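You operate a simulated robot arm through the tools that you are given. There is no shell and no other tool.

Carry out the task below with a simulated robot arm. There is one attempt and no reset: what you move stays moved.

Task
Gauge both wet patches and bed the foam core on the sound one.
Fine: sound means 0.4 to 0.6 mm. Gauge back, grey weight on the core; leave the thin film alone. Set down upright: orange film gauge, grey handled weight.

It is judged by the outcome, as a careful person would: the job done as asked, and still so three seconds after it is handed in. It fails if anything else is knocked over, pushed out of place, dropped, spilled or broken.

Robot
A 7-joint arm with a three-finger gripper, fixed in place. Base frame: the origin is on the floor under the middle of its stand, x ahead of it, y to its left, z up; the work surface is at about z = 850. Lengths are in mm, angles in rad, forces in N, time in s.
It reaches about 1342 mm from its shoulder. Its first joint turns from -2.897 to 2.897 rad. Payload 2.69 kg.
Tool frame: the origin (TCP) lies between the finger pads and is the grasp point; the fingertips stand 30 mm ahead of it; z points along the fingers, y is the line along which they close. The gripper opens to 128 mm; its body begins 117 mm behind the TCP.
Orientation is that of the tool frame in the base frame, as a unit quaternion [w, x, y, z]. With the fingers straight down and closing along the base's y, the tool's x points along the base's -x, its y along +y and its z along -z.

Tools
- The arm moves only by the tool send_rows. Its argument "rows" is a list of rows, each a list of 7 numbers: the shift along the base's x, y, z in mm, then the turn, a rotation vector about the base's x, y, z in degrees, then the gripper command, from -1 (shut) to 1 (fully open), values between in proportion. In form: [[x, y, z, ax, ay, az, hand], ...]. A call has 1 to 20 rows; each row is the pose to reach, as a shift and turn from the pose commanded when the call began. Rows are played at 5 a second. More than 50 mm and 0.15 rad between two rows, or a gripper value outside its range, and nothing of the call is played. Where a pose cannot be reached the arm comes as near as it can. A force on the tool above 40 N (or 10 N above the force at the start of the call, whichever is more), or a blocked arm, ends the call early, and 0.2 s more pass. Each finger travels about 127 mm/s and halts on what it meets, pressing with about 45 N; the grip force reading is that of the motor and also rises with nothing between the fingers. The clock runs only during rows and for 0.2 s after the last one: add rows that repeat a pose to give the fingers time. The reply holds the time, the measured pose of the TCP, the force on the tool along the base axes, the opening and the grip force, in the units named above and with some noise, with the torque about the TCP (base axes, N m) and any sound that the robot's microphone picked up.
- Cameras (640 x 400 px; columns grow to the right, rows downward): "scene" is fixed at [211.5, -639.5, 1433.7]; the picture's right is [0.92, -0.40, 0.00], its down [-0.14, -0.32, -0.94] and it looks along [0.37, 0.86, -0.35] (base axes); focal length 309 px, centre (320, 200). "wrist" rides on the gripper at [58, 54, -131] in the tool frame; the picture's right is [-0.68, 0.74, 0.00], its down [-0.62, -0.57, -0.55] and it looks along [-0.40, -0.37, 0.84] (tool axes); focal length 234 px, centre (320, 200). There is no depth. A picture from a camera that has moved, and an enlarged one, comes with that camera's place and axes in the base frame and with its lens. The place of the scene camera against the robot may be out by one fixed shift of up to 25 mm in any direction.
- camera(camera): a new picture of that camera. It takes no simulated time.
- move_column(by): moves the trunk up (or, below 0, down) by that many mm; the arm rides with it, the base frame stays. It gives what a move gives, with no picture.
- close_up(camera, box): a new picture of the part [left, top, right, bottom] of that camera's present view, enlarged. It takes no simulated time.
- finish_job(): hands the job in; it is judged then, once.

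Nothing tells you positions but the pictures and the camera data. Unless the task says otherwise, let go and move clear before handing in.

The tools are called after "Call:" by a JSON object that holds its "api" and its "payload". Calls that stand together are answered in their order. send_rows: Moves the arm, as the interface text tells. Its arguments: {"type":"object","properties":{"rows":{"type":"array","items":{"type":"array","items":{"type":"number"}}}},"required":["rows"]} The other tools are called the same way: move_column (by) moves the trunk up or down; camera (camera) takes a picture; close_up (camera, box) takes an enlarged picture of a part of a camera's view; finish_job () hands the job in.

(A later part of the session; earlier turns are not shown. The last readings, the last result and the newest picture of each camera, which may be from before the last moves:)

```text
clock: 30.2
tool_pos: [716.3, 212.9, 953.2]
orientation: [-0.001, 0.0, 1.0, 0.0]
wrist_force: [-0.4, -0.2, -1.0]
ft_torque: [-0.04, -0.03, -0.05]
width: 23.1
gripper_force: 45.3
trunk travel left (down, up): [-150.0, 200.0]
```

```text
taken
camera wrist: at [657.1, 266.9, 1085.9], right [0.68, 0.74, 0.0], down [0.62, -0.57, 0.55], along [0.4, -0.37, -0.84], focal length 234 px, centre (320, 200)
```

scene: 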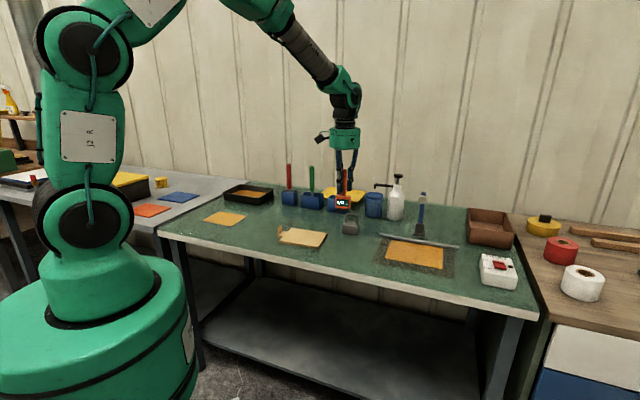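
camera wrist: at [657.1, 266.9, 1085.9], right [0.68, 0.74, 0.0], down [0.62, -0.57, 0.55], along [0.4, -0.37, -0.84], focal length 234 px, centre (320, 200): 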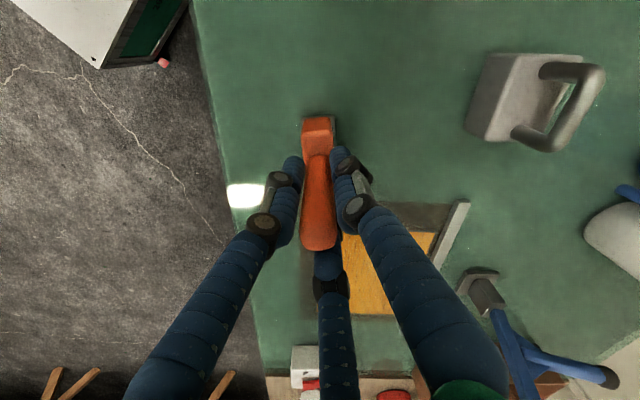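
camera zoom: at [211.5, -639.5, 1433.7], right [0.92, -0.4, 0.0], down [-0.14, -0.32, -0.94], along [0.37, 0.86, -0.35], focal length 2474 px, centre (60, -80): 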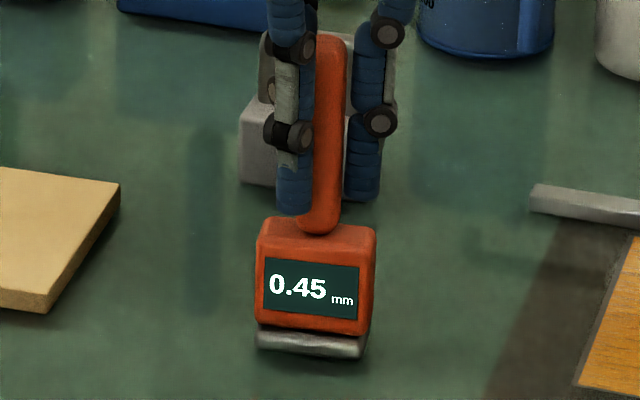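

The pose matches the pick pose to about a millimetre. I will lower gently until contact.

Call:
{"api": "send_rows", "payload": {"rows": [[-0.5, 0, -0.5, 0, 0, 0, -1], [-0.7, 0, -1, 0, 0, 0, -1], [-0.7, 0, -1.4, 0, 0, 0, -1], [-0.7, 0, -1.4, 0, 0, 0, -1], [-0.7, 0, -1.4, 0, 0, 0, -1]]}}

```text
clock: 31.4
tool_pos: [715.6, 213.6, 953.5]
orientation: [0.0, 0.0, 1.0, 0.0]
wrist_force: [0.2, 1.0, 3.9]
ft_torque: [-0.04, 0.0, 0.04]
width: 23.1
gripper_force: 44.8
trunk travel left (down, up): [-150.0, 200.0]
```

Contact reads about 4 N, so the gauge is seated. I will release it and check that it stands upright.

Call:
{"api": "send_rows", "payload": {"rows": [[0, 0, 0, 0, 0, 0, -0.5], [0, 0, 0, 0, 0, 0, 0], [0, 0, 0, 0, 0, 0, 0.5], [0, 0, 0, 0, 0, 0, 1], [0, 0, 0, 0, 0, 0, 1], [0, 0, 0, 0, 0, 0, 1]]}}

Call:
{"api": "close_up", "payload": {"camera": "scene", "box": [320, 190, 390, 260]}}

Call:
{"api": "camera", "payload": {"camera": "wrist"}}

```text
clock: 32.8
tool_pos: [715.3, 213.4, 952.5]
orientation: [0.0, 0.0, 1.0, 0.001]
wrist_force: [-0.2, -0.1, -0.9]
ft_torque: [0.01, 0.01, 0.02]
width: 128.0
gripper_force: 0.0
trunk travel left (down, up): [-150.0, 200.0]
```

```text
5.71 times, centred on (355, 225) of scene
camera zoom: at [211.5, -639.5, 1433.7], right [0.92, -0.4, 0.0], down [-0.14, -0.32, -0.94], along [0.37, 0.86, -0.35], focal length 1767 px, centre (120, 57)
```

zoom: 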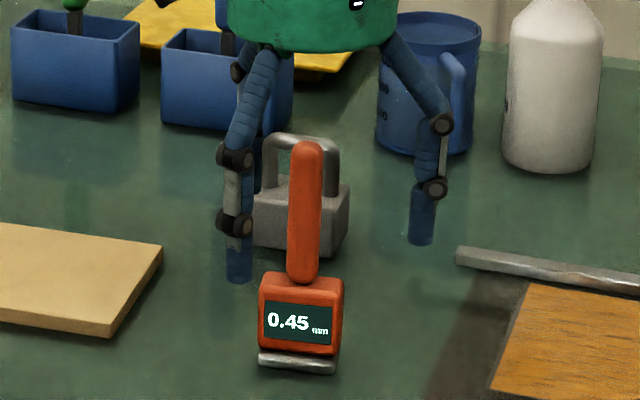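

```text
taken
camera wrist: at [655.9, 266.8, 1084.1], right [0.68, 0.74, 0.0], down [0.62, -0.57, 0.55], along [0.4, -0.37, -0.84], focal length 234 px, centre (320, 200)
```

wrist: 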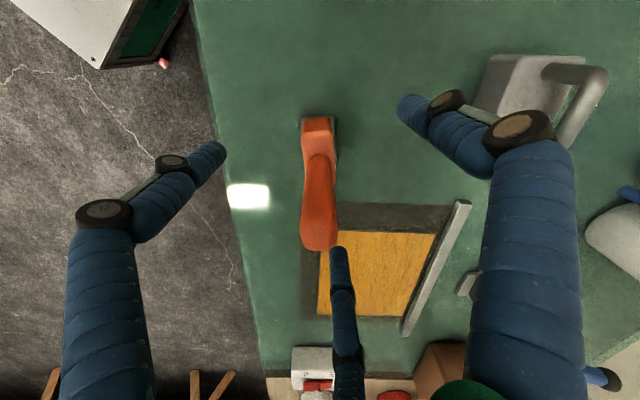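

The gauge is back at its spot, standing upright. Next I will lift clear and move above the foam core's tab with the tool turned about 48.6°, so it closes across the upright plate.

Call:
{"api": "send_rows", "payload": {"rows": [[0, 0, 15, 0, 0, 0, 1], [0, 0, 50, 0, 0, 0, 1], [0, 0, 95, 0, 0, 0, 1], [0, 0, 130, 0, 0, 0, 1], [-20, 24, 140, 0, 0, 6, 1], [-50, 58, 140, 0, 0, 14, 1], [-80, 93, 140, 0, 0, 22, 1], [-110, 128, 140, 0, 0, 30, 1], [-140, 163, 140, 0, 0, 38, 1], [-170, 198, 140, 0, 0, 45, 1], [-195, 227, 140, 0, 0, 48.6, 1], [-204, 237, 130, 0, 0, 48.6, 1], [-204, 237, 110, 0, 0, 48.6, 1], [-204, 237, 110, 0, 0, 48.6, 1], [-204, 237, 110, 0, 0, 48.6, 1]]}}

Call:
{"api": "camera", "payload": {"camera": "wrist"}}

Call:
{"api": "camera", "payload": {"camera": "scene"}}

```text
clock: 36.0
tool_pos: [509.6, 451.5, 1062.7]
orientation: [0.0, -0.411, 0.912, 0.0]
wrist_force: [0.2, -0.2, 0.1]
ft_torque: [-0.04, 0.01, -0.02]
width: 128.1
gripper_force: 0.1
trunk travel left (down, up): [-150.0, 200.0]
```

```text
taken
camera wrist: at [429.9, 442.2, 1194.4], right [-0.11, 0.99, 0.0], down [0.83, 0.09, 0.55], along [0.55, 0.06, -0.84], focal length 234 px, centre (320, 200)
```

wrist: 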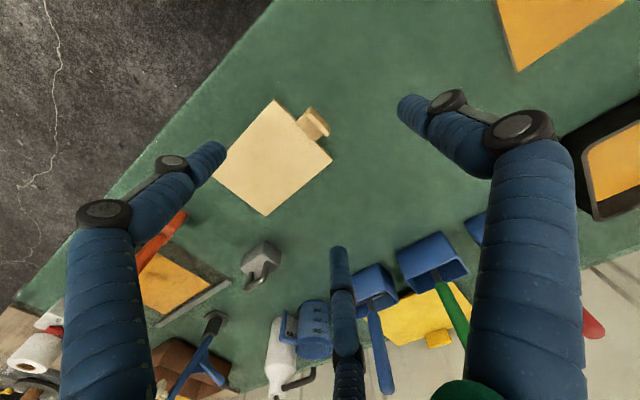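

```text
taken
```

scene: 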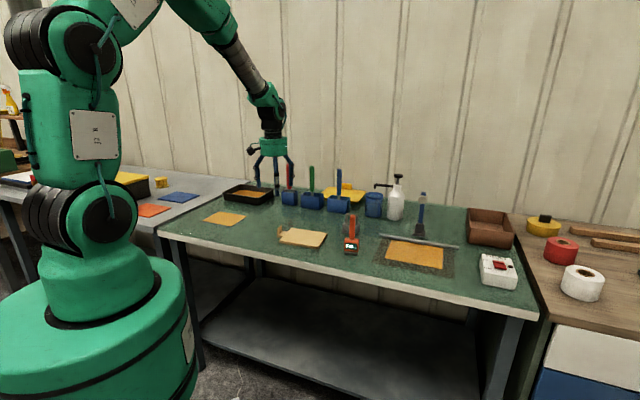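

Call:
{"api": "close_up", "payload": {"camera": "wrist", "box": [270, 90, 350, 160]}}

Call:
{"api": "close_up", "payload": {"camera": "wrist", "box": [200, 90, 340, 220]}}

Call:
{"api": "close_up", "payload": {"camera": "scene", "box": [265, 215, 340, 260]}}

```text
5.71 times, centred on (310, 125) of wrist
camera zoom: at [429.9, 442.2, 1194.4], right [-0.11, 0.99, 0.0], down [0.83, 0.09, 0.55], along [0.55, 0.06, -0.84], focal length 1338 px, centre (377, 629)
```

zoom: 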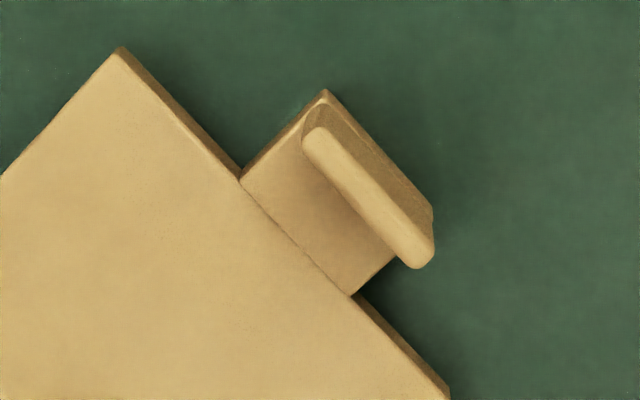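

```text
3.08 times, centred on (270, 155) of wrist
camera zoom: at [429.9, 442.2, 1194.4], right [-0.11, 0.99, 0.0], down [0.83, 0.09, 0.55], along [0.55, 0.06, -0.84], focal length 720 px, centre (474, 338)
```

zoom: 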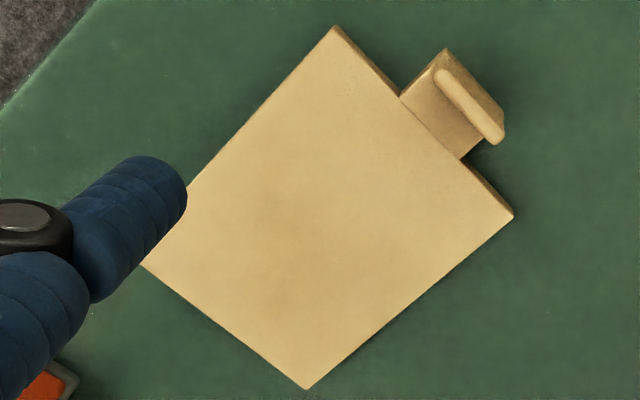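

```text
8.53 times, centred on (302, 238) of scene
camera zoom: at [211.5, -639.5, 1433.7], right [0.92, -0.4, 0.0], down [-0.14, -0.32, -0.94], along [0.37, 0.86, -0.35], focal length 2638 px, centre (469, -120)
```

zoom: 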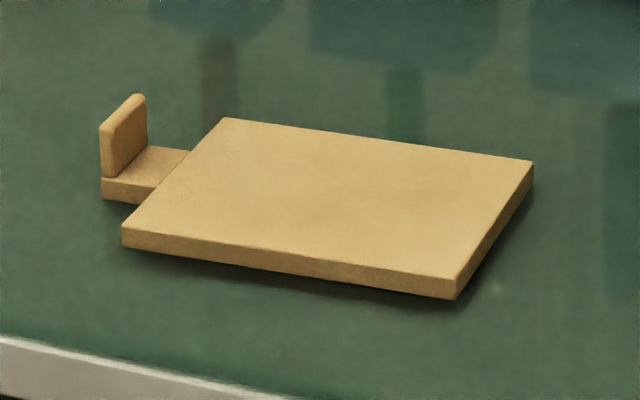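

The tool's turn is reachable. The tab's upright plate is about 40 mm wide and 8 mm thick, with its top near z≈890 at (510, 449.5). I will lower to just above it with the fingers half closed and check alignment.

Call:
{"api": "send_rows", "payload": {"rows": [[5, -3.6, -20, 0, 0, 0, 0.5], [5, -3.6, -50, 0, 0, 0, 0], [5, -3.6, -80, 0, 0, 0, -0.06], [5, -3.6, -105, 0, 0, 0, -0.06], [5, -3.6, -120, 0, 0, 0, -0.06], [5, -3.6, -120, 0, 0, 0, -0.06], [5, -3.6, -120, 0, 0, 0, -0.06]]}}

Call:
{"api": "camera", "payload": {"camera": "wrist"}}

Call:
{"api": "close_up", "payload": {"camera": "scene", "box": [240, 190, 340, 260]}}

```text
clock: 37.6
tool_pos: [514.5, 447.5, 942.3]
orientation: [0.0, -0.411, 0.911, 0.0]
wrist_force: [-0.4, -0.4, 0.9]
ft_torque: [0.0, -0.01, 0.0]
width: 60.4
gripper_force: 0.1
trunk travel left (down, up): [-150.0, 200.0]
```

```text
taken
camera wrist: at [435.9, 438.6, 1074.2], right [-0.11, 0.99, 0.0], down [0.83, 0.09, 0.55], along [0.55, 0.06, -0.84], focal length 234 px, centre (320, 200)
```

wrist: 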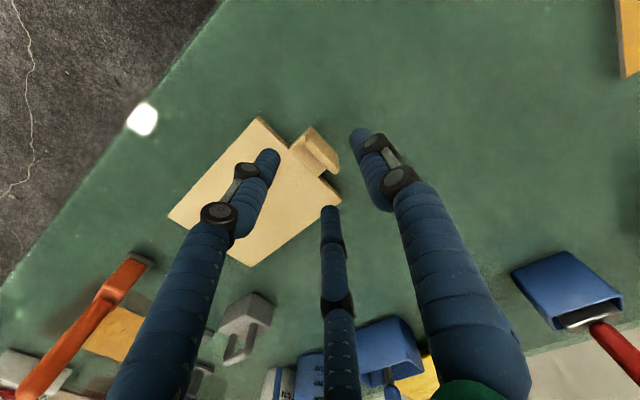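

```text
5.71 times, centred on (290, 225) of scene
camera zoom: at [211.5, -639.5, 1433.7], right [0.92, -0.4, 0.0], down [-0.14, -0.32, -0.94], along [0.37, 0.86, -0.35], focal length 1767 px, centre (491, 57)
```

zoom: 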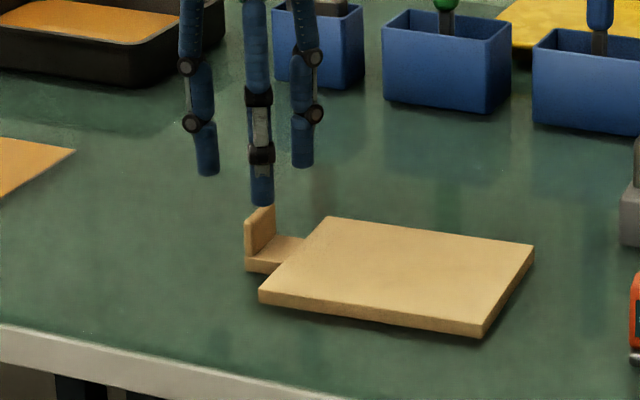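

Call:
{"api": "close_up", "payload": {"camera": "wrist", "box": [240, 110, 400, 230]}}

```text
3.33 times, centred on (320, 170) of wrist
camera zoom: at [435.9, 438.6, 1074.2], right [-0.11, 0.99, 0.0], down [0.83, 0.09, 0.55], along [0.55, 0.06, -0.84], focal length 781 px, centre (320, 300)
```

zoom: 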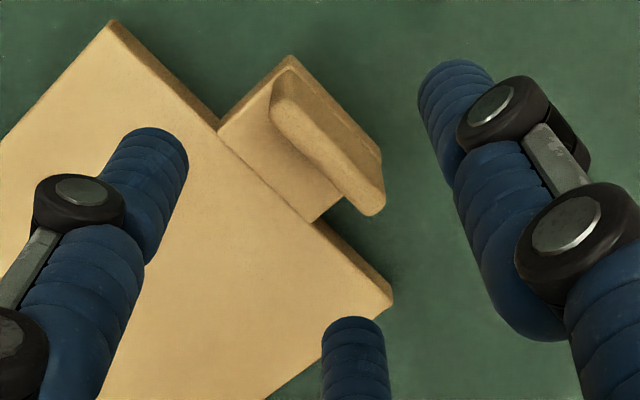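

The tool is centred on the plate with the fingers straddling it. I will descend to TCP z≈895, which puts the tips about 5 mm above the foot, then close.

Call:
{"api": "send_rows", "payload": {"rows": [[0, 0, -20, 0, 0, 0, -0.06], [0, 0, -35, 0, 0, 0, -0.06], [0, 0, -43, 0, 0, 0, -0.06], [0, 0, -47, 0, 0, 0, -0.06], [0, 0, -47.5, 0, 0, 0, -0.06], [0, 0, -47.5, 0, 0, 0, -0.06]]}}

Call:
{"api": "close_up", "payload": {"camera": "wrist", "box": [240, 110, 400, 230]}}

Call:
{"api": "close_up", "payload": {"camera": "scene", "box": [250, 205, 320, 255]}}

```text
clock: 39.0
tool_pos: [516.3, 447.6, 895.6]
orientation: [-0.001, -0.412, 0.911, 0.0]
wrist_force: [-1.2, -0.7, 0.8]
ft_torque: [0.02, 0.0, -0.03]
width: 60.3
gripper_force: 0.0
trunk travel left (down, up): [-150.0, 200.0]
```

```text
3.33 times, centred on (320, 170) of wrist
camera zoom: at [436.6, 438.3, 1026.6], right [-0.11, 0.99, 0.0], down [0.83, 0.09, 0.55], along [0.55, 0.06, -0.84], focal length 781 px, centre (320, 300)
```

zoom: 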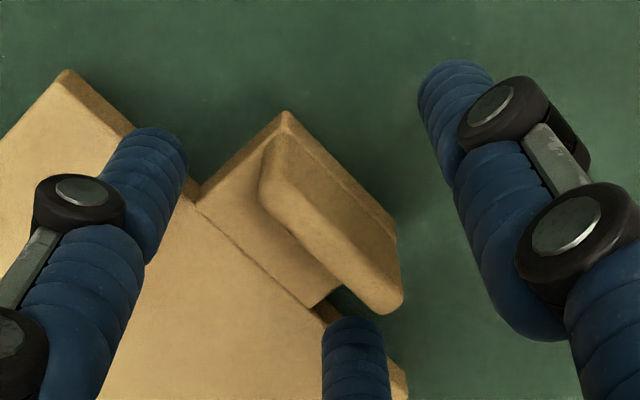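

```text
8.00 times, centred on (285, 230) of scene
camera zoom: at [211.5, -639.5, 1433.7], right [0.92, -0.4, 0.0], down [-0.14, -0.32, -0.94], along [0.37, 0.86, -0.35], focal length 2474 px, centre (600, -40)
```

zoom: 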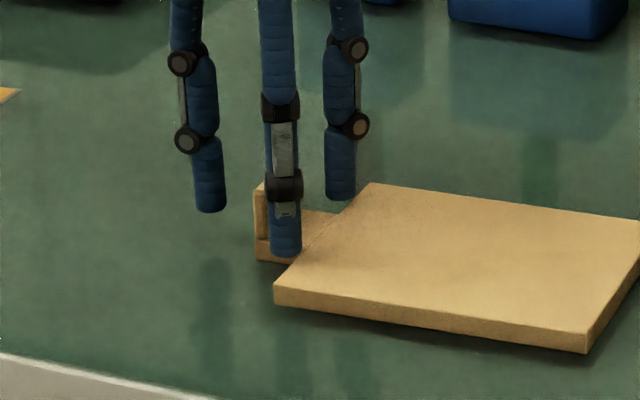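

The fingers are around the plate and clear of the core. I will close the gripper.

Call:
{"api": "send_rows", "payload": {"rows": [[0, 0, 0, 0, 0, 0, -0.4], [0, 0, 0, 0, 0, 0, -0.7], [0, 0, 0, 0, 0, 0, -1], [0, 0, 0, 0, 0, 0, -1], [0, 0, 0, 0, 0, 0, -1]]}}

Call:
{"api": "close_up", "payload": {"camera": "wrist", "box": [240, 110, 400, 230]}}

Call:
{"api": "close_up", "payload": {"camera": "scene", "box": [250, 205, 340, 265]}}

```text
clock: 40.2
tool_pos: [516.7, 446.7, 895.2]
orientation: [0.0, -0.411, 0.912, 0.0]
wrist_force: [-0.9, -0.9, -0.4]
ft_torque: [0.02, 0.03, -0.01]
width: 13.8
gripper_force: 40.1
trunk travel left (down, up): [-150.0, 200.0]
```

```text
3.33 times, centred on (320, 170) of wrist
camera zoom: at [436.6, 438.3, 1026.6], right [-0.11, 0.99, 0.0], down [0.83, 0.09, 0.55], along [0.55, 0.06, -0.84], focal length 781 px, centre (320, 300)
```

zoom: 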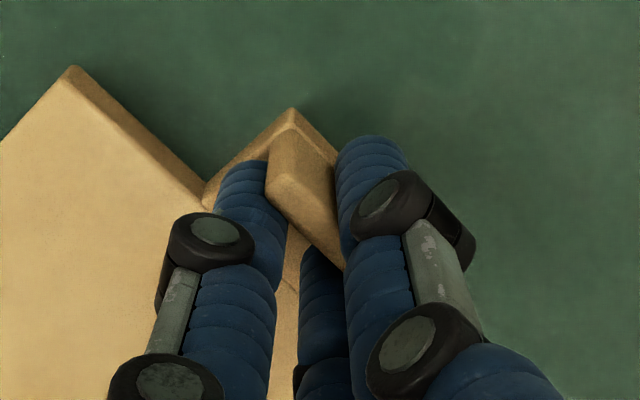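

```text
6.67 times, centred on (295, 235) of scene
camera zoom: at [211.5, -639.5, 1433.7], right [0.92, -0.4, 0.0], down [-0.14, -0.32, -0.94], along [0.37, 0.86, -0.35], focal length 2061 px, centre (487, -33)
```

zoom: 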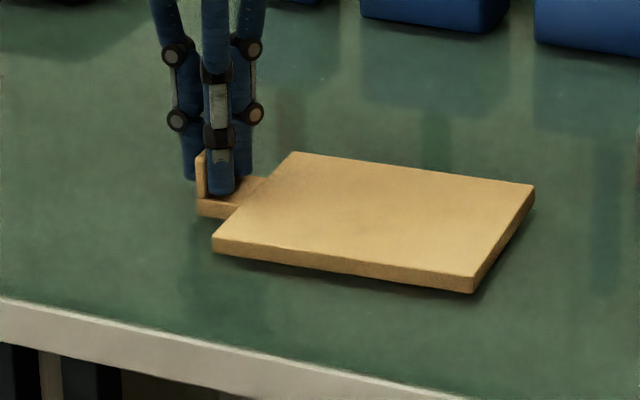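

The tab is gripped at width 13.8 with 40 N. I will lift a little and check that the core stays level.

Call:
{"api": "send_rows", "payload": {"rows": [[0, 0, 5, 0, 0, 0, -1], [0, 0, 15, 0, 0, 0, -1], [0, 0, 30, 0, 0, 0, -1], [0, 0, 50, 0, 0, 0, -1], [0, 0, 70, 0, 0, 0, -1], [0, 0, 70, 0, 0, 0, -1], [0, 0, 70, 0, 0, 0, -1]]}}

Call:
{"api": "camera", "payload": {"camera": "wrist"}}

Call:
{"api": "close_up", "payload": {"camera": "scene", "box": [230, 170, 350, 250]}}

```text
clock: 41.8
tool_pos: [514.6, 446.5, 964.1]
orientation: [0.001, -0.412, 0.911, 0.0]
wrist_force: [0.5, -0.1, -0.8]
ft_torque: [0.0, 0.0, 0.02]
width: 2.1
gripper_force: 31.2
trunk travel left (down, up): [-150.0, 200.0]
```

```text
taken
camera wrist: at [435.6, 437.9, 1096.6], right [-0.11, 0.99, 0.0], down [0.83, 0.09, 0.55], along [0.55, 0.06, -0.84], focal length 234 px, centre (320, 200)
```

wrist: 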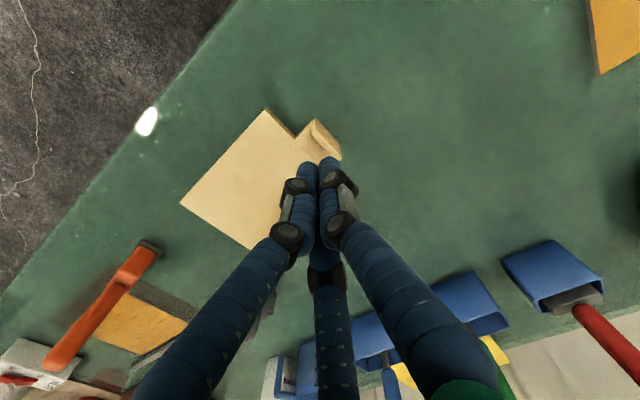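

```text
5.00 times, centred on (290, 210) of scene
camera zoom: at [211.5, -639.5, 1433.7], right [0.92, -0.4, 0.0], down [-0.14, -0.32, -0.94], along [0.37, 0.86, -0.35], focal length 1546 px, centre (470, 150)
```

zoom: 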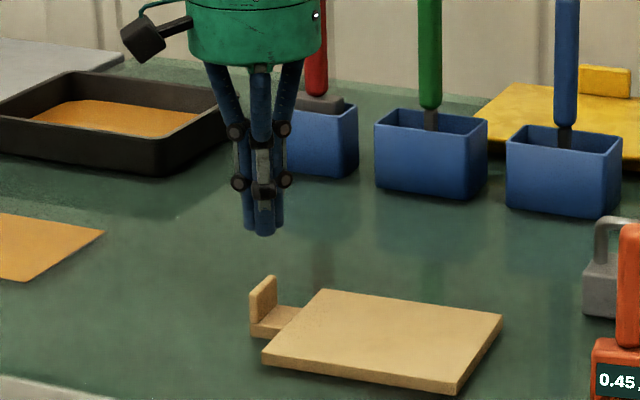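

The fingers slipped off the plate and the core stayed on the table. I will look closely at the fingertip shape and the core's present position before trying again.

Call:
{"api": "close_up", "payload": {"camera": "scene", "box": [265, 180, 305, 220]}}

Call:
{"api": "close_up", "payload": {"camera": "wrist", "box": [260, 100, 380, 200]}}

Call:
{"api": "close_up", "payload": {"camera": "scene", "box": [270, 215, 340, 255]}}

```text
10.00 times, centred on (285, 200) of scene
camera zoom: at [211.5, -639.5, 1433.7], right [0.92, -0.4, 0.0], down [-0.14, -0.32, -0.94], along [0.37, 0.86, -0.35], focal length 3092 px, centre (670, 200)
```

zoom: 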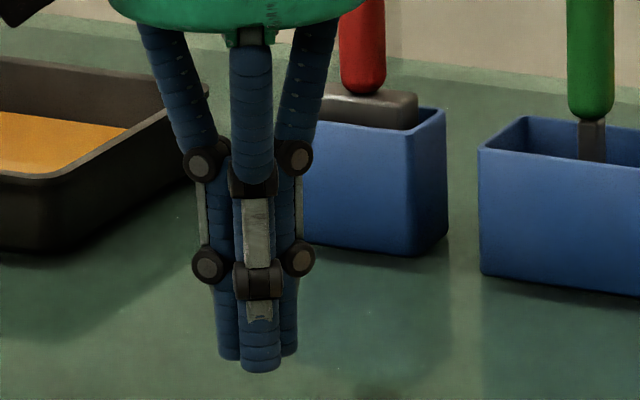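

```text
4.00 times, centred on (320, 150) of wrist
camera zoom: at [435.6, 437.9, 1096.6], right [-0.11, 0.99, 0.0], down [0.83, 0.09, 0.55], along [0.55, 0.06, -0.84], focal length 937 px, centre (320, 400)
```

zoom: 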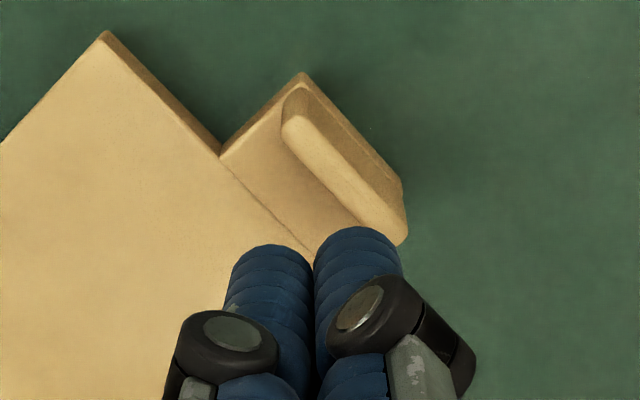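

```text
9.14 times, centred on (305, 235) of scene
camera zoom: at [211.5, -639.5, 1433.7], right [0.92, -0.4, 0.0], down [-0.14, -0.32, -0.94], along [0.37, 0.86, -0.35], focal length 2827 px, centre (457, -120)
```

zoom: 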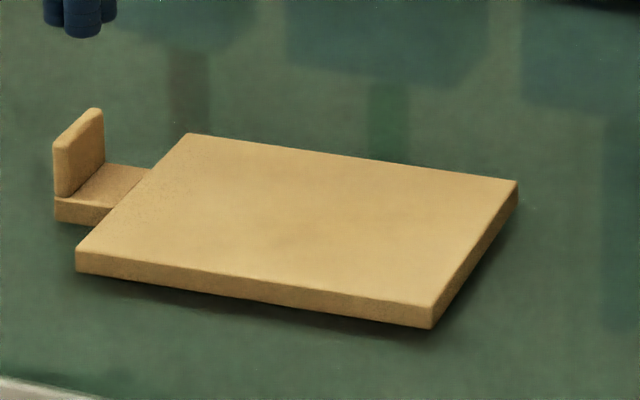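

Call:
{"api": "close_up", "payload": {"camera": "wrist", "box": [294, 112, 346, 162]}}

Call:
{"api": "close_up", "payload": {"camera": "scene", "box": [272, 218, 300, 246]}}

```text
8.00 times, centred on (320, 137) of wrist
camera zoom: at [435.6, 437.9, 1096.6], right [-0.11, 0.99, 0.0], down [0.83, 0.09, 0.55], along [0.55, 0.06, -0.84], focal length 1873 px, centre (320, 704)
```

zoom: 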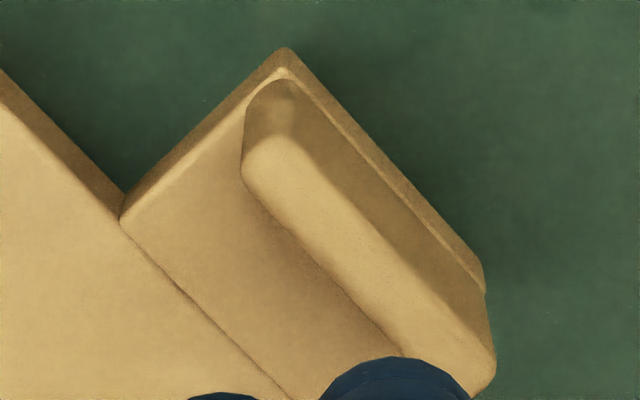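

```text
14.29 times, centred on (286, 232) of scene
camera zoom: at [211.5, -639.5, 1433.7], right [0.92, -0.4, 0.0], down [-0.14, -0.32, -0.94], along [0.37, 0.86, -0.35], focal length 4417 px, centre (806, -257)
```

zoom: 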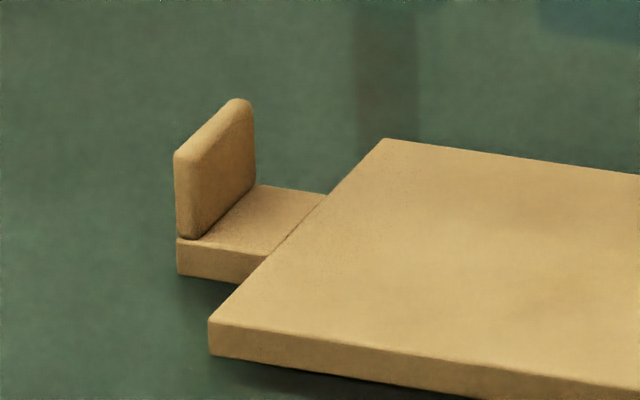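

The plate top is at about z=886 and the core shifted only about 3 mm. My grip was too high, on the rounded fingertips. I will try again deeper, with a longer squeeze, and then lift in tiny steps.

Call:
{"api": "send_rows", "payload": {"rows": [[0, 0, 0, 0, 0, 0, -0.31], [0, 0, 0, 0, 0, 0, -0.31], [0.5, 0.5, -30, 0, 0, 0, -0.31], [0.5, 0.5, -55, 0, 0, 0, -0.31], [0.5, 0.5, -68, 0, 0, 0, -0.31], [0.5, 0.5, -72, 0, 0, 0, -0.31], [0.5, 0.5, -73, 0, 0, 0, -0.31], [0.5, 0.5, -73.5, 0, 0, 0, -0.31], [0.5, 0.5, -73.5, 0, 0, 0, -0.31]]}}

Call:
{"api": "close_up", "payload": {"camera": "wrist", "box": [260, 110, 380, 210]}}

Call:
{"api": "close_up", "payload": {"camera": "scene", "box": [265, 210, 305, 250]}}

```text
clock: 43.8
tool_pos: [515.9, 449.3, 891.6]
orientation: [0.0, -0.411, 0.911, -0.001]
wrist_force: [0.7, -0.8, 3.3]
ft_torque: [-0.05, -0.06, 0.02]
width: 44.3
gripper_force: 0.1
trunk travel left (down, up): [-150.0, 200.0]
```

```text
4.00 times, centred on (320, 160) of wrist
camera zoom: at [436.9, 439.4, 1023.5], right [-0.11, 0.99, 0.0], down [0.83, 0.09, 0.55], along [0.55, 0.06, -0.84], focal length 937 px, centre (320, 360)
```

zoom: 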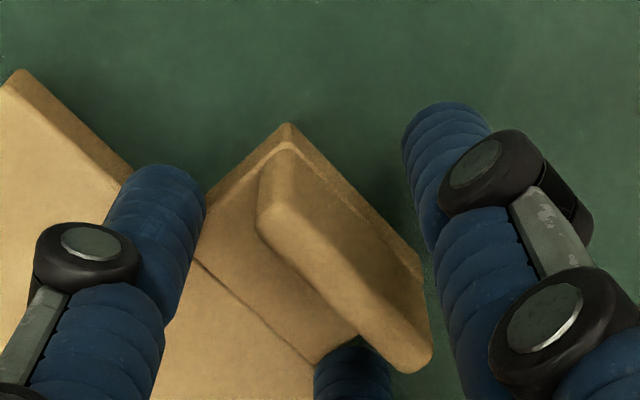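

```text
10.00 times, centred on (285, 230) of scene
camera zoom: at [211.5, -639.5, 1433.7], right [0.92, -0.4, 0.0], down [-0.14, -0.32, -0.94], along [0.37, 0.86, -0.35], focal length 3092 px, centre (670, -100)
```

zoom: 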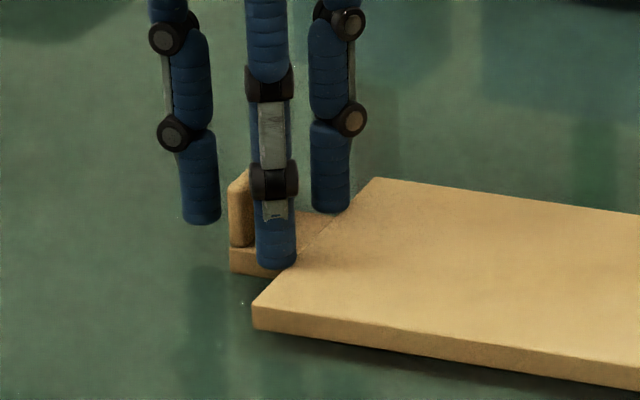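

The fingertips are just touching the foam top at about 3 N, as deep as they can go. I will ease up 0.8 mm, close, and give the grip time to settle.

Call:
{"api": "send_rows", "payload": {"rows": [[0, 0, 0.8, 0, 0, 0, -0.31], [0, 0, 0.8, 0, 0, 0, -0.6], [0, 0, 0.8, 0, 0, 0, -0.8], [0, 0, 0.8, 0, 0, 0, -1], [0, 0, 0.8, 0, 0, 0, -1], [0, 0, 0.8, 0, 0, 0, -1], [0, 0, 0.8, 0, 0, 0, -1], [0, 0, 0.8, 0, 0, 0, -1], [0, 0, 0.8, 0, 0, 0, -1], [0, 0, 0.8, 0, 0, 0, -1]]}}

Call:
{"api": "close_up", "payload": {"camera": "wrist", "box": [260, 110, 380, 210]}}

Call:
{"api": "close_up", "payload": {"camera": "scene", "box": [265, 210, 305, 250]}}

```text
clock: 46.0
tool_pos: [515.6, 448.7, 893.2]
orientation: [0.0, -0.412, 0.911, 0.0]
wrist_force: [-0.4, 0.4, -1.1]
ft_torque: [0.05, 0.02, -0.01]
width: 13.8
gripper_force: 40.1
trunk travel left (down, up): [-150.0, 200.0]
```

```text
4.00 times, centred on (320, 160) of wrist
camera zoom: at [436.5, 439.4, 1024.2], right [-0.11, 0.99, 0.0], down [0.83, 0.09, 0.55], along [0.55, 0.06, -0.84], focal length 937 px, centre (320, 360)
```

zoom: 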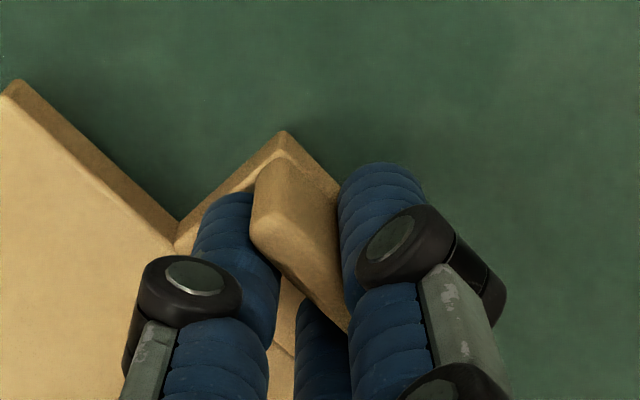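

```text
10.00 times, centred on (285, 230) of scene
camera zoom: at [211.5, -639.5, 1433.7], right [0.92, -0.4, 0.0], down [-0.14, -0.32, -0.94], along [0.37, 0.86, -0.35], focal length 3092 px, centre (670, -100)
```

zoom: 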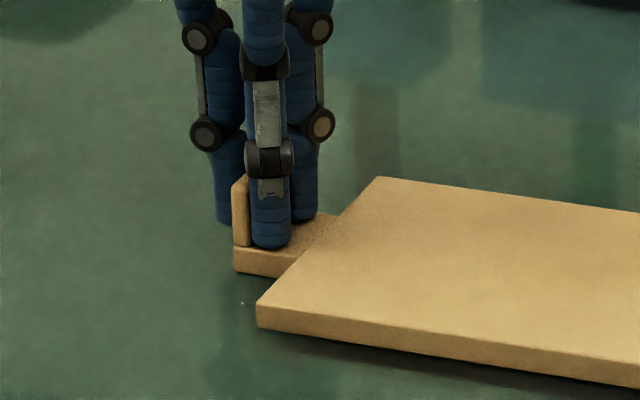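

The grip is stable at 13.8 mm and 40 N. I will lift a few millimetres slowly and watch the readings.

Call:
{"api": "send_rows", "payload": {"rows": [[0, 0, 1, 0, 0, 0, -1], [0, 0, 2, 0, 0, 0, -1], [0, 0, 3, 0, 0, 0, -1], [0, 0, 3, 0, 0, 0, -1]]}}

Call:
{"api": "close_up", "payload": {"camera": "scene", "box": [265, 210, 345, 260]}}

```text
clock: 47.0
tool_pos: [516.9, 448.5, 895.6]
orientation: [0.0, -0.412, 0.911, 0.0]
wrist_force: [0.0, 0.7, -0.7]
ft_torque: [0.06, 0.02, 0.02]
width: 13.8
gripper_force: 40.2
trunk travel left (down, up): [-150.0, 200.0]
```

```text
8.00 times, centred on (305, 235) of scene
camera zoom: at [211.5, -639.5, 1433.7], right [0.92, -0.4, 0.0], down [-0.14, -0.32, -0.94], along [0.37, 0.86, -0.35], focal length 2474 px, centre (440, -80)
```

zoom: 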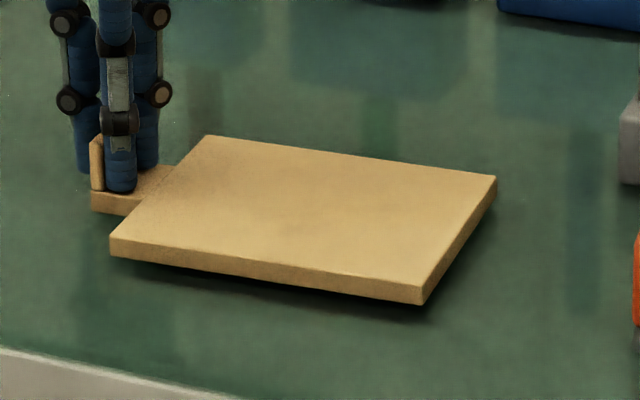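

Call:
{"api": "send_rows", "payload": {"rows": [[0, 0, 2, 0, 0, 0, -1], [0, 0, 4, 0, 0, 0, -1], [0, 0, 7, 0, 0, 0, -1], [0, 0, 7, 0, 0, 0, -1]]}}

Call:
{"api": "close_up", "payload": {"camera": "scene", "box": [265, 210, 345, 260]}}

Call:
{"api": "close_up", "payload": {"camera": "wrist", "box": [260, 110, 380, 210]}}

```text
clock: 48.0
tool_pos: [516.3, 447.4, 902.6]
orientation: [0.0, -0.411, 0.912, 0.0]
wrist_force: [0.3, 0.2, -1.4]
ft_torque: [0.05, 0.04, 0.0]
width: 13.9
gripper_force: 40.2
trunk travel left (down, up): [-150.0, 200.0]
```

```text
8.00 times, centred on (305, 235) of scene
camera zoom: at [211.5, -639.5, 1433.7], right [0.92, -0.4, 0.0], down [-0.14, -0.32, -0.94], along [0.37, 0.86, -0.35], focal length 2474 px, centre (440, -80)
```

zoom: 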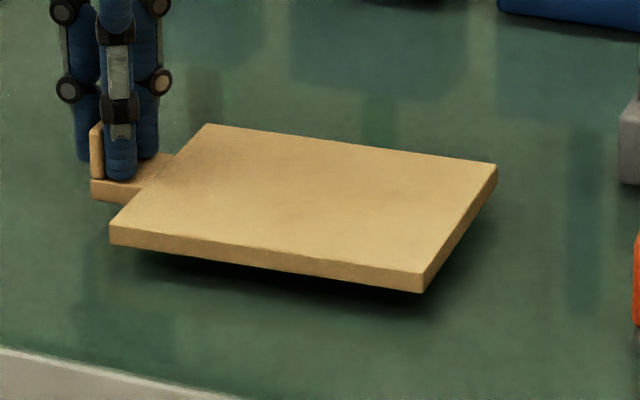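

```text
4.00 times, centred on (320, 160) of wrist
camera zoom: at [437.0, 439.1, 1034.2], right [-0.11, 0.99, 0.0], down [0.83, 0.09, 0.55], along [0.55, 0.06, -0.84], focal length 937 px, centre (320, 360)
```

zoom: 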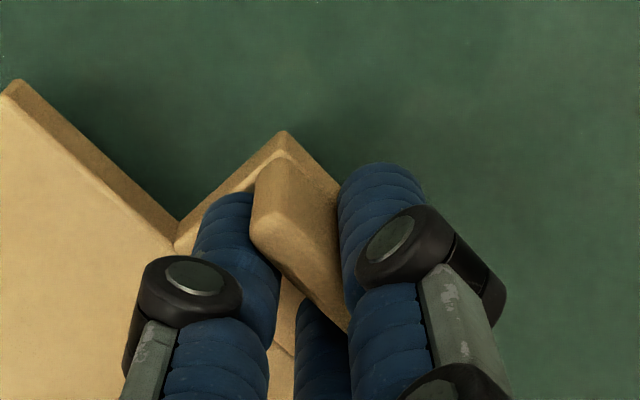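

The core is lifting level and the tab has not moved in the grip, so the slower, deeper grip works. I will raise it slowly another 35 mm and then measure how the core sits in the hand.

Call:
{"api": "send_rows", "payload": {"rows": [[0, 0, 2, 0, 0, 0, -1], [0, 0, 5, 0, 0, 0, -1], [0, 0, 9, 0, 0, 0, -1], [0, 0, 14, 0, 0, 0, -1], [0, 0, 19, 0, 0, 0, -1], [0, 0, 24, 0, 0, 0, -1], [0, 0, 29, 0, 0, 0, -1], [0, 0, 33, 0, 0, 0, -1], [0, 0, 35, 0, 0, 0, -1], [0, 0, 35, 0, 0, 0, -1]]}}

Call:
{"api": "camera", "payload": {"camera": "wrist"}}

Call:
{"api": "close_up", "payload": {"camera": "wrist", "box": [160, 90, 360, 270]}}

Call:
{"api": "close_up", "payload": {"camera": "scene", "box": [255, 190, 355, 260]}}

```text
clock: 50.2
tool_pos: [515.7, 448.0, 938.5]
orientation: [0.0, -0.412, 0.911, 0.0]
wrist_force: [0.0, 0.1, -1.5]
ft_torque: [0.02, 0.01, 0.05]
width: 13.8
gripper_force: 40.0
trunk travel left (down, up): [-150.0, 200.0]
```

```text
taken
camera wrist: at [437.0, 439.0, 1069.1], right [-0.11, 0.99, 0.0], down [0.83, 0.09, 0.55], along [0.55, 0.06, -0.84], focal length 234 px, centre (320, 200)
```

wrist: 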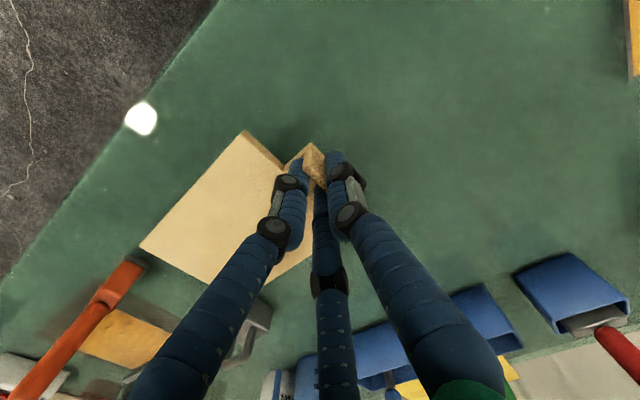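

```text
2.22 times, centred on (260, 180) of wrist
camera zoom: at [437.0, 439.0, 1069.1], right [-0.11, 0.99, 0.0], down [0.83, 0.09, 0.55], along [0.55, 0.06, -0.84], focal length 520 px, centre (453, 244)
```

zoom: 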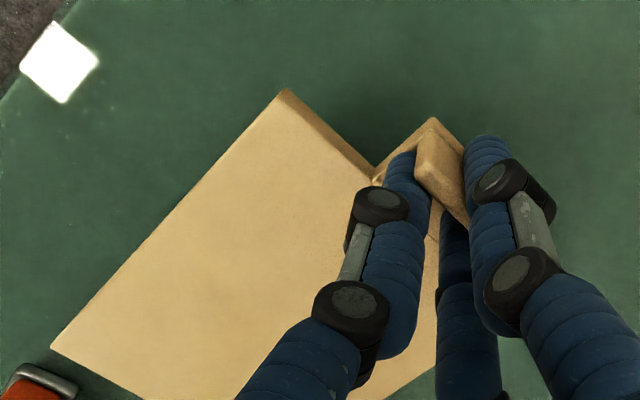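

```text
5.71 times, centred on (305, 225) of scene
camera zoom: at [211.5, -639.5, 1433.7], right [0.92, -0.4, 0.0], down [-0.14, -0.32, -0.94], along [0.37, 0.86, -0.35], focal length 1767 px, centre (406, 57)
```

zoom: 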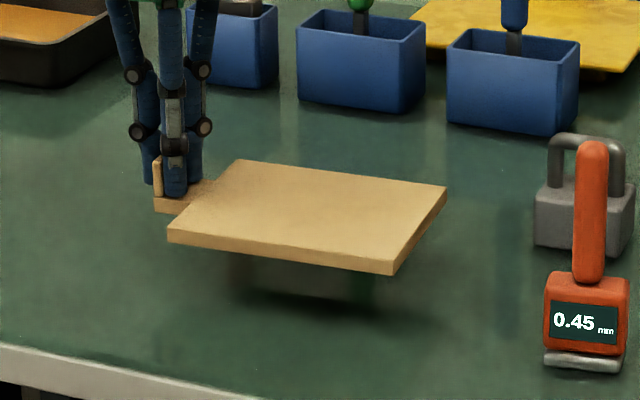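

The core is held level with its centre about 100 mm from the TCP along its length, and its yaw is about 3.6° off the bench. I will carry it slowly toward the left patch while turning it into alignment.

Call:
{"api": "send_rows", "payload": {"rows": [[-2.4, 3.2, 0, 0, 0, 0, -1], [-7.3, 9.6, 0, 0, 0, -0.2, -1], [-14.5, 19.1, 0, 0, 0, -0.4, -1], [-23, 30.3, 0, 0, 0, -0.6, -1], [-32.7, 43, 0, 0, 0, -0.8, -1], [-42.3, 55.8, 0, 0, 0, -1, -1], [-52, 68.5, 0, 0, 0, -1.2, -1], [-61.7, 81.2, 0, 0, 0, -1.4, -1], [-71.4, 94, 0, 0, 0, -1.6, -1], [-81, 106.7, 0, 0, 0, -1.8, -1], [-90.7, 119.5, 0, 0, 0, -2, -1], [-100.4, 132.2, 0, 0, 0, -2.2, -1], [-110.1, 145, 0, 0, 0, -2.4, -1], [-119.7, 157.7, 0, 0, 0, -2.6, -1], [-128.2, 168.9, 0, 0, 0, -2.8, -1], [-134.2, 176.8, 0, 0, 0, -2.9, -1], [-137.9, 181.6, 0, 0, 0, -3, -1], [-139.1, 183.2, 0, 0, 0, -3, -1]]}}

Call:
{"api": "camera", "payload": {"camera": "scene"}}

Call:
{"api": "camera", "payload": {"camera": "wrist"}}

```text
clock: 54.0
tool_pos: [378.0, 632.6, 938.7]
orientation: [0.0, -0.388, 0.922, -0.001]
wrist_force: [0.0, 0.1, -1.2]
ft_torque: [0.01, 0.06, 0.02]
width: 13.6
gripper_force: 40.5
trunk travel left (down, up): [-150.0, 200.0]
```

```text
taken
```

scene: 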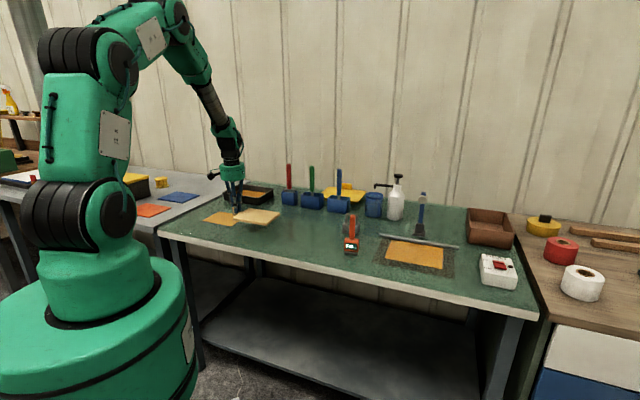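

```text
taken
camera wrist: at [297.9, 626.7, 1069.2], right [-0.05, 1.0, 0.0], down [0.83, 0.04, 0.55], along [0.55, 0.03, -0.84], focal length 234 px, centre (320, 200)
```

wrist: 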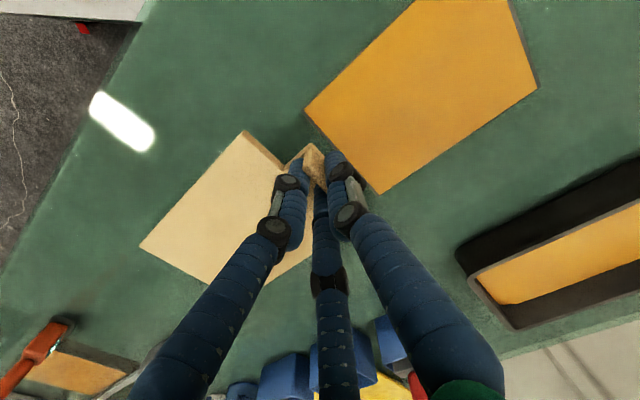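

The patch corners are now clear: the centre is (329.5, 714.9) and the size is about 159×120, aligned with the bench. I will take close-ups to refine the core's offset in the hand.

Call:
{"api": "close_up", "payload": {"camera": "wrist", "box": [120, 100, 360, 300]}}

Call:
{"api": "close_up", "payload": {"camera": "scene", "box": [190, 180, 290, 250]}}

```text
2.00 times, centred on (240, 200) of wrist
camera zoom: at [297.9, 626.7, 1069.2], right [-0.05, 1.0, 0.0], down [0.83, 0.04, 0.55], along [0.55, 0.03, -0.84], focal length 468 px, centre (480, 200)
```

zoom: 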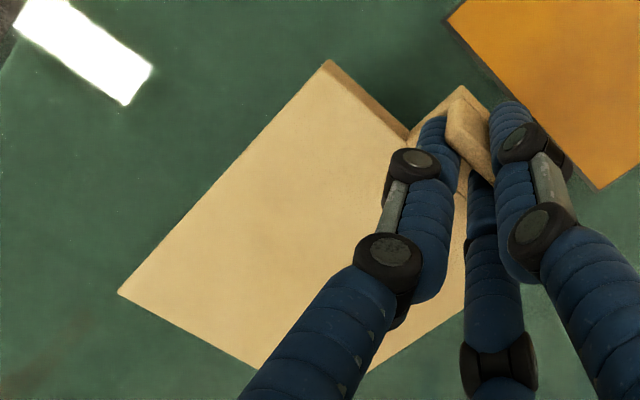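

```text
5.71 times, centred on (240, 215) of scene
camera zoom: at [211.5, -639.5, 1433.7], right [0.92, -0.4, 0.0], down [-0.14, -0.32, -0.94], along [0.37, 0.86, -0.35], focal length 1767 px, centre (777, 114)
```

zoom: 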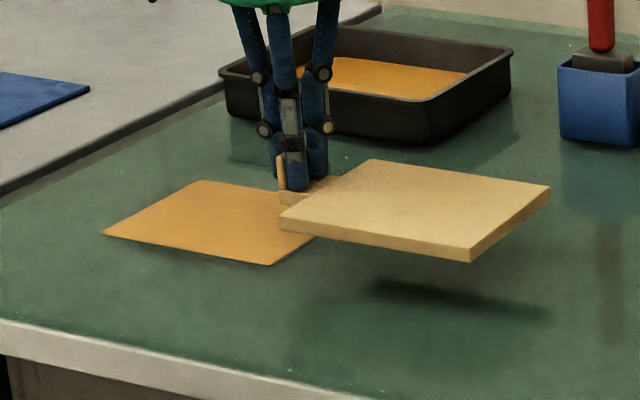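

The core centre is (71.5, -69.5) from the TCP, so the TCP target over the patch is about (258.7, 785.1). I will carry it the rest of the way slowly at this height.

Call:
{"api": "send_rows", "payload": {"rows": [[-1.8, 2.4, 0, 0, 0, 0, -1], [-5.5, 7.1, 0, 0, 0, -0.1, -1], [-11.5, 15.1, 0, 0, 0, -0.2, -1], [-20.1, 26.2, 0, 0, 0, -0.3, -1], [-29.8, 38.9, 0, 0, 0, -0.4, -1], [-39.5, 51.6, 0, 0, 0, -0.5, -1], [-49.2, 64.3, 0, 0, 0, -0.6, -1], [-59, 77, 0, 0, 0, -0.6, -1], [-68.7, 89.7, 0, 0, 0, -0.6, -1], [-78.4, 102.4, 0, 0, 0, -0.6, -1], [-88.1, 115.2, 0, 0, 0, -0.6, -1], [-97.3, 127.1, 0, 0, 0, -0.6, -1], [-105.1, 137.4, 0, 0, 0, -0.6, -1], [-111.8, 146.1, 0, 0, 0, -0.6, -1], [-116.1, 151.7, 0, 0, 0, -0.6, -1], [-118.4, 154.7, 0, 0, 0, -0.6, -1], [-118.4, 154.7, 0, 0, 0, -0.6, -1], [-118.4, 154.7, 0, 0, 0, -0.6, -1]]}}

Call:
{"api": "camera", "payload": {"camera": "wrist"}}

Call:
{"api": "close_up", "payload": {"camera": "scene", "box": [180, 170, 280, 240]}}

```text
clock: 57.8
tool_pos: [258.9, 786.9, 937.0]
orientation: [-0.001, -0.383, 0.924, 0.0]
wrist_force: [0.2, 0.2, -0.9]
ft_torque: [0.05, 0.04, 0.0]
width: 13.8
gripper_force: 39.9
trunk travel left (down, up): [-150.0, 200.0]
```

```text
taken
camera wrist: at [178.7, 782.4, 1068.8], right [-0.04, 1.0, 0.0], down [0.84, 0.04, 0.55], along [0.55, 0.02, -0.84], focal length 234 px, centre (320, 200)
```

wrist: 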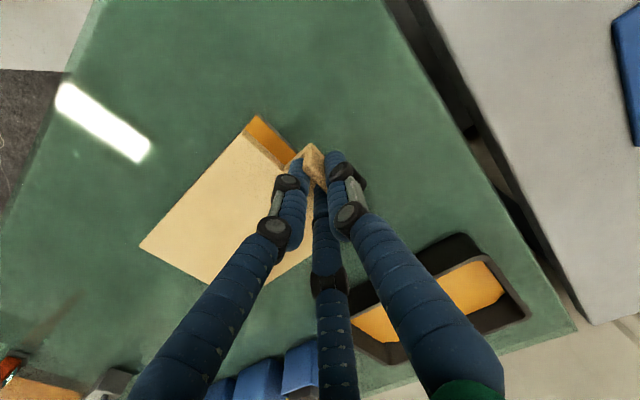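

```text
5.71 times, centred on (230, 205) of scene
camera zoom: at [211.5, -639.5, 1433.7], right [0.92, -0.4, 0.0], down [-0.14, -0.32, -0.94], along [0.37, 0.86, -0.35], focal length 1767 px, centre (834, 171)
```

zoom: 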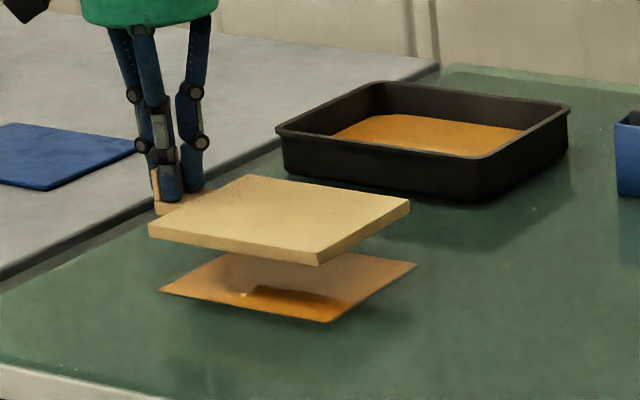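

The core is nearly centred over the patch, and both views suggest a small correction of about (2.7, -1.2). I will apply it and lower most of the way.

Call:
{"api": "send_rows", "payload": {"rows": [[1.5, -0.6, 0, 0, 0, 0, -1], [2.7, -1.2, -3, 0, 0, 0, -1], [2.7, -1.2, -8, 0, 0, 0, -1], [2.7, -1.2, -14, 0, 0, 0, -1], [2.7, -1.2, -20, 0, 0, 0, -1], [2.7, -1.2, -26, 0, 0, 0, -1], [2.7, -1.2, -31, 0, 0, 0, -1], [2.7, -1.2, -34, 0, 0, 0, -1], [2.7, -1.2, -35, 0, 0, 0, -1], [2.7, -1.2, -35, 0, 0, 0, -1]]}}

Call:
{"api": "close_up", "payload": {"camera": "wrist", "box": [120, 100, 360, 300]}}

Call:
{"api": "close_up", "payload": {"camera": "scene", "box": [190, 190, 260, 240]}}

```text
clock: 60.0
tool_pos: [261.1, 785.6, 901.8]
orientation: [0.0, -0.383, 0.924, 0.001]
wrist_force: [0.6, 0.2, -0.9]
ft_torque: [0.07, 0.02, 0.0]
width: 13.7
gripper_force: 40.4
trunk travel left (down, up): [-150.0, 200.0]
```

```text
2.00 times, centred on (240, 200) of wrist
camera zoom: at [181.9, 781.5, 1034.3], right [-0.04, 1.0, 0.0], down [0.84, 0.04, 0.55], along [0.55, 0.02, -0.84], focal length 468 px, centre (480, 200)
```

zoom: 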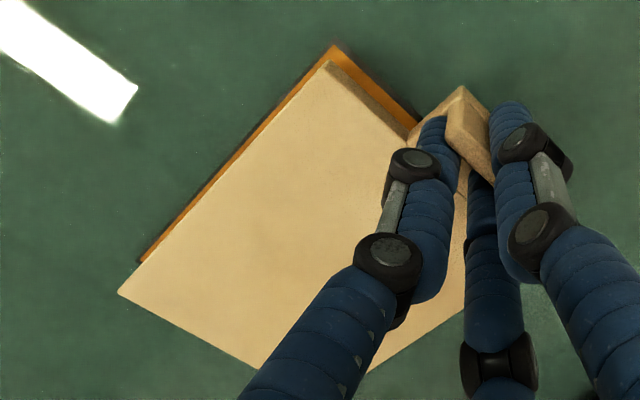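

```text
8.00 times, centred on (225, 215) of scene
camera zoom: at [211.5, -639.5, 1433.7], right [0.92, -0.4, 0.0], down [-0.14, -0.32, -0.94], along [0.37, 0.86, -0.35], focal length 2474 px, centre (1080, 80)
```

zoom: 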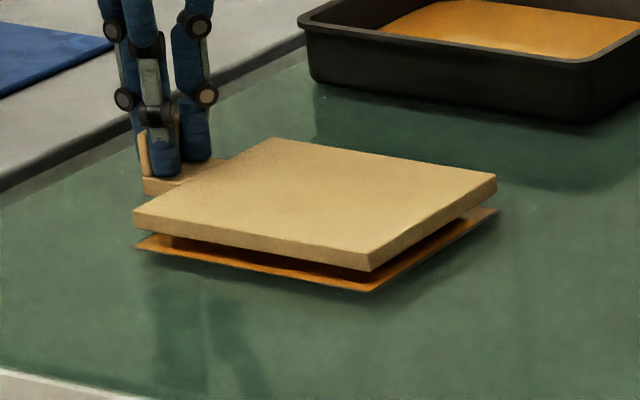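

The alignment is within a millimetre or two in both views. I will lower the last bit slowly until contact.

Call:
{"api": "send_rows", "payload": {"rows": [[0, 0, -2, 0, 0, 0, -1], [0, 0, -5, 0, 0, 0, -1], [0, 0, -7.5, 0, 0, 0, -1], [0, 0, -9, 0, 0, 0, -1], [0, 0, -9.5, 0, 0, 0, -1], [0, 0, -9.5, 0, 0, 0, -1], [0, 0, -9.5, 0, 0, 0, -1]]}}

Call:
{"api": "close_up", "payload": {"camera": "scene", "box": [190, 190, 260, 240]}}

```text
clock: 61.6
tool_pos: [261.1, 784.6, 893.1]
orientation: [0.001, -0.382, 0.924, 0.0]
wrist_force: [-1.9, 3.5, 3.4]
ft_torque: [-0.14, -0.25, 0.13]
width: 13.9
gripper_force: 40.4
trunk travel left (down, up): [-150.0, 200.0]
```

```text
8.00 times, centred on (225, 215) of scene
camera zoom: at [211.5, -639.5, 1433.7], right [0.92, -0.4, 0.0], down [-0.14, -0.32, -0.94], along [0.37, 0.86, -0.35], focal length 2474 px, centre (1080, 80)
```

zoom: 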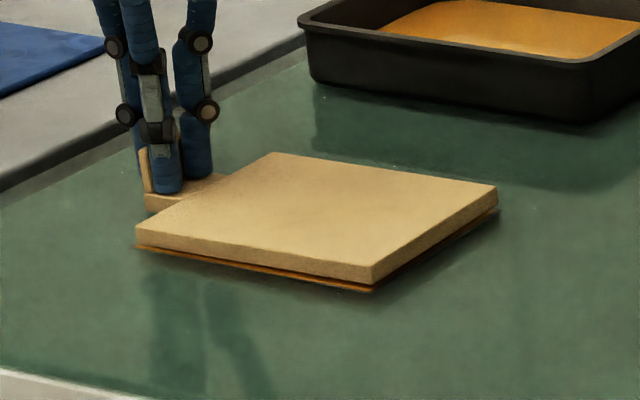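

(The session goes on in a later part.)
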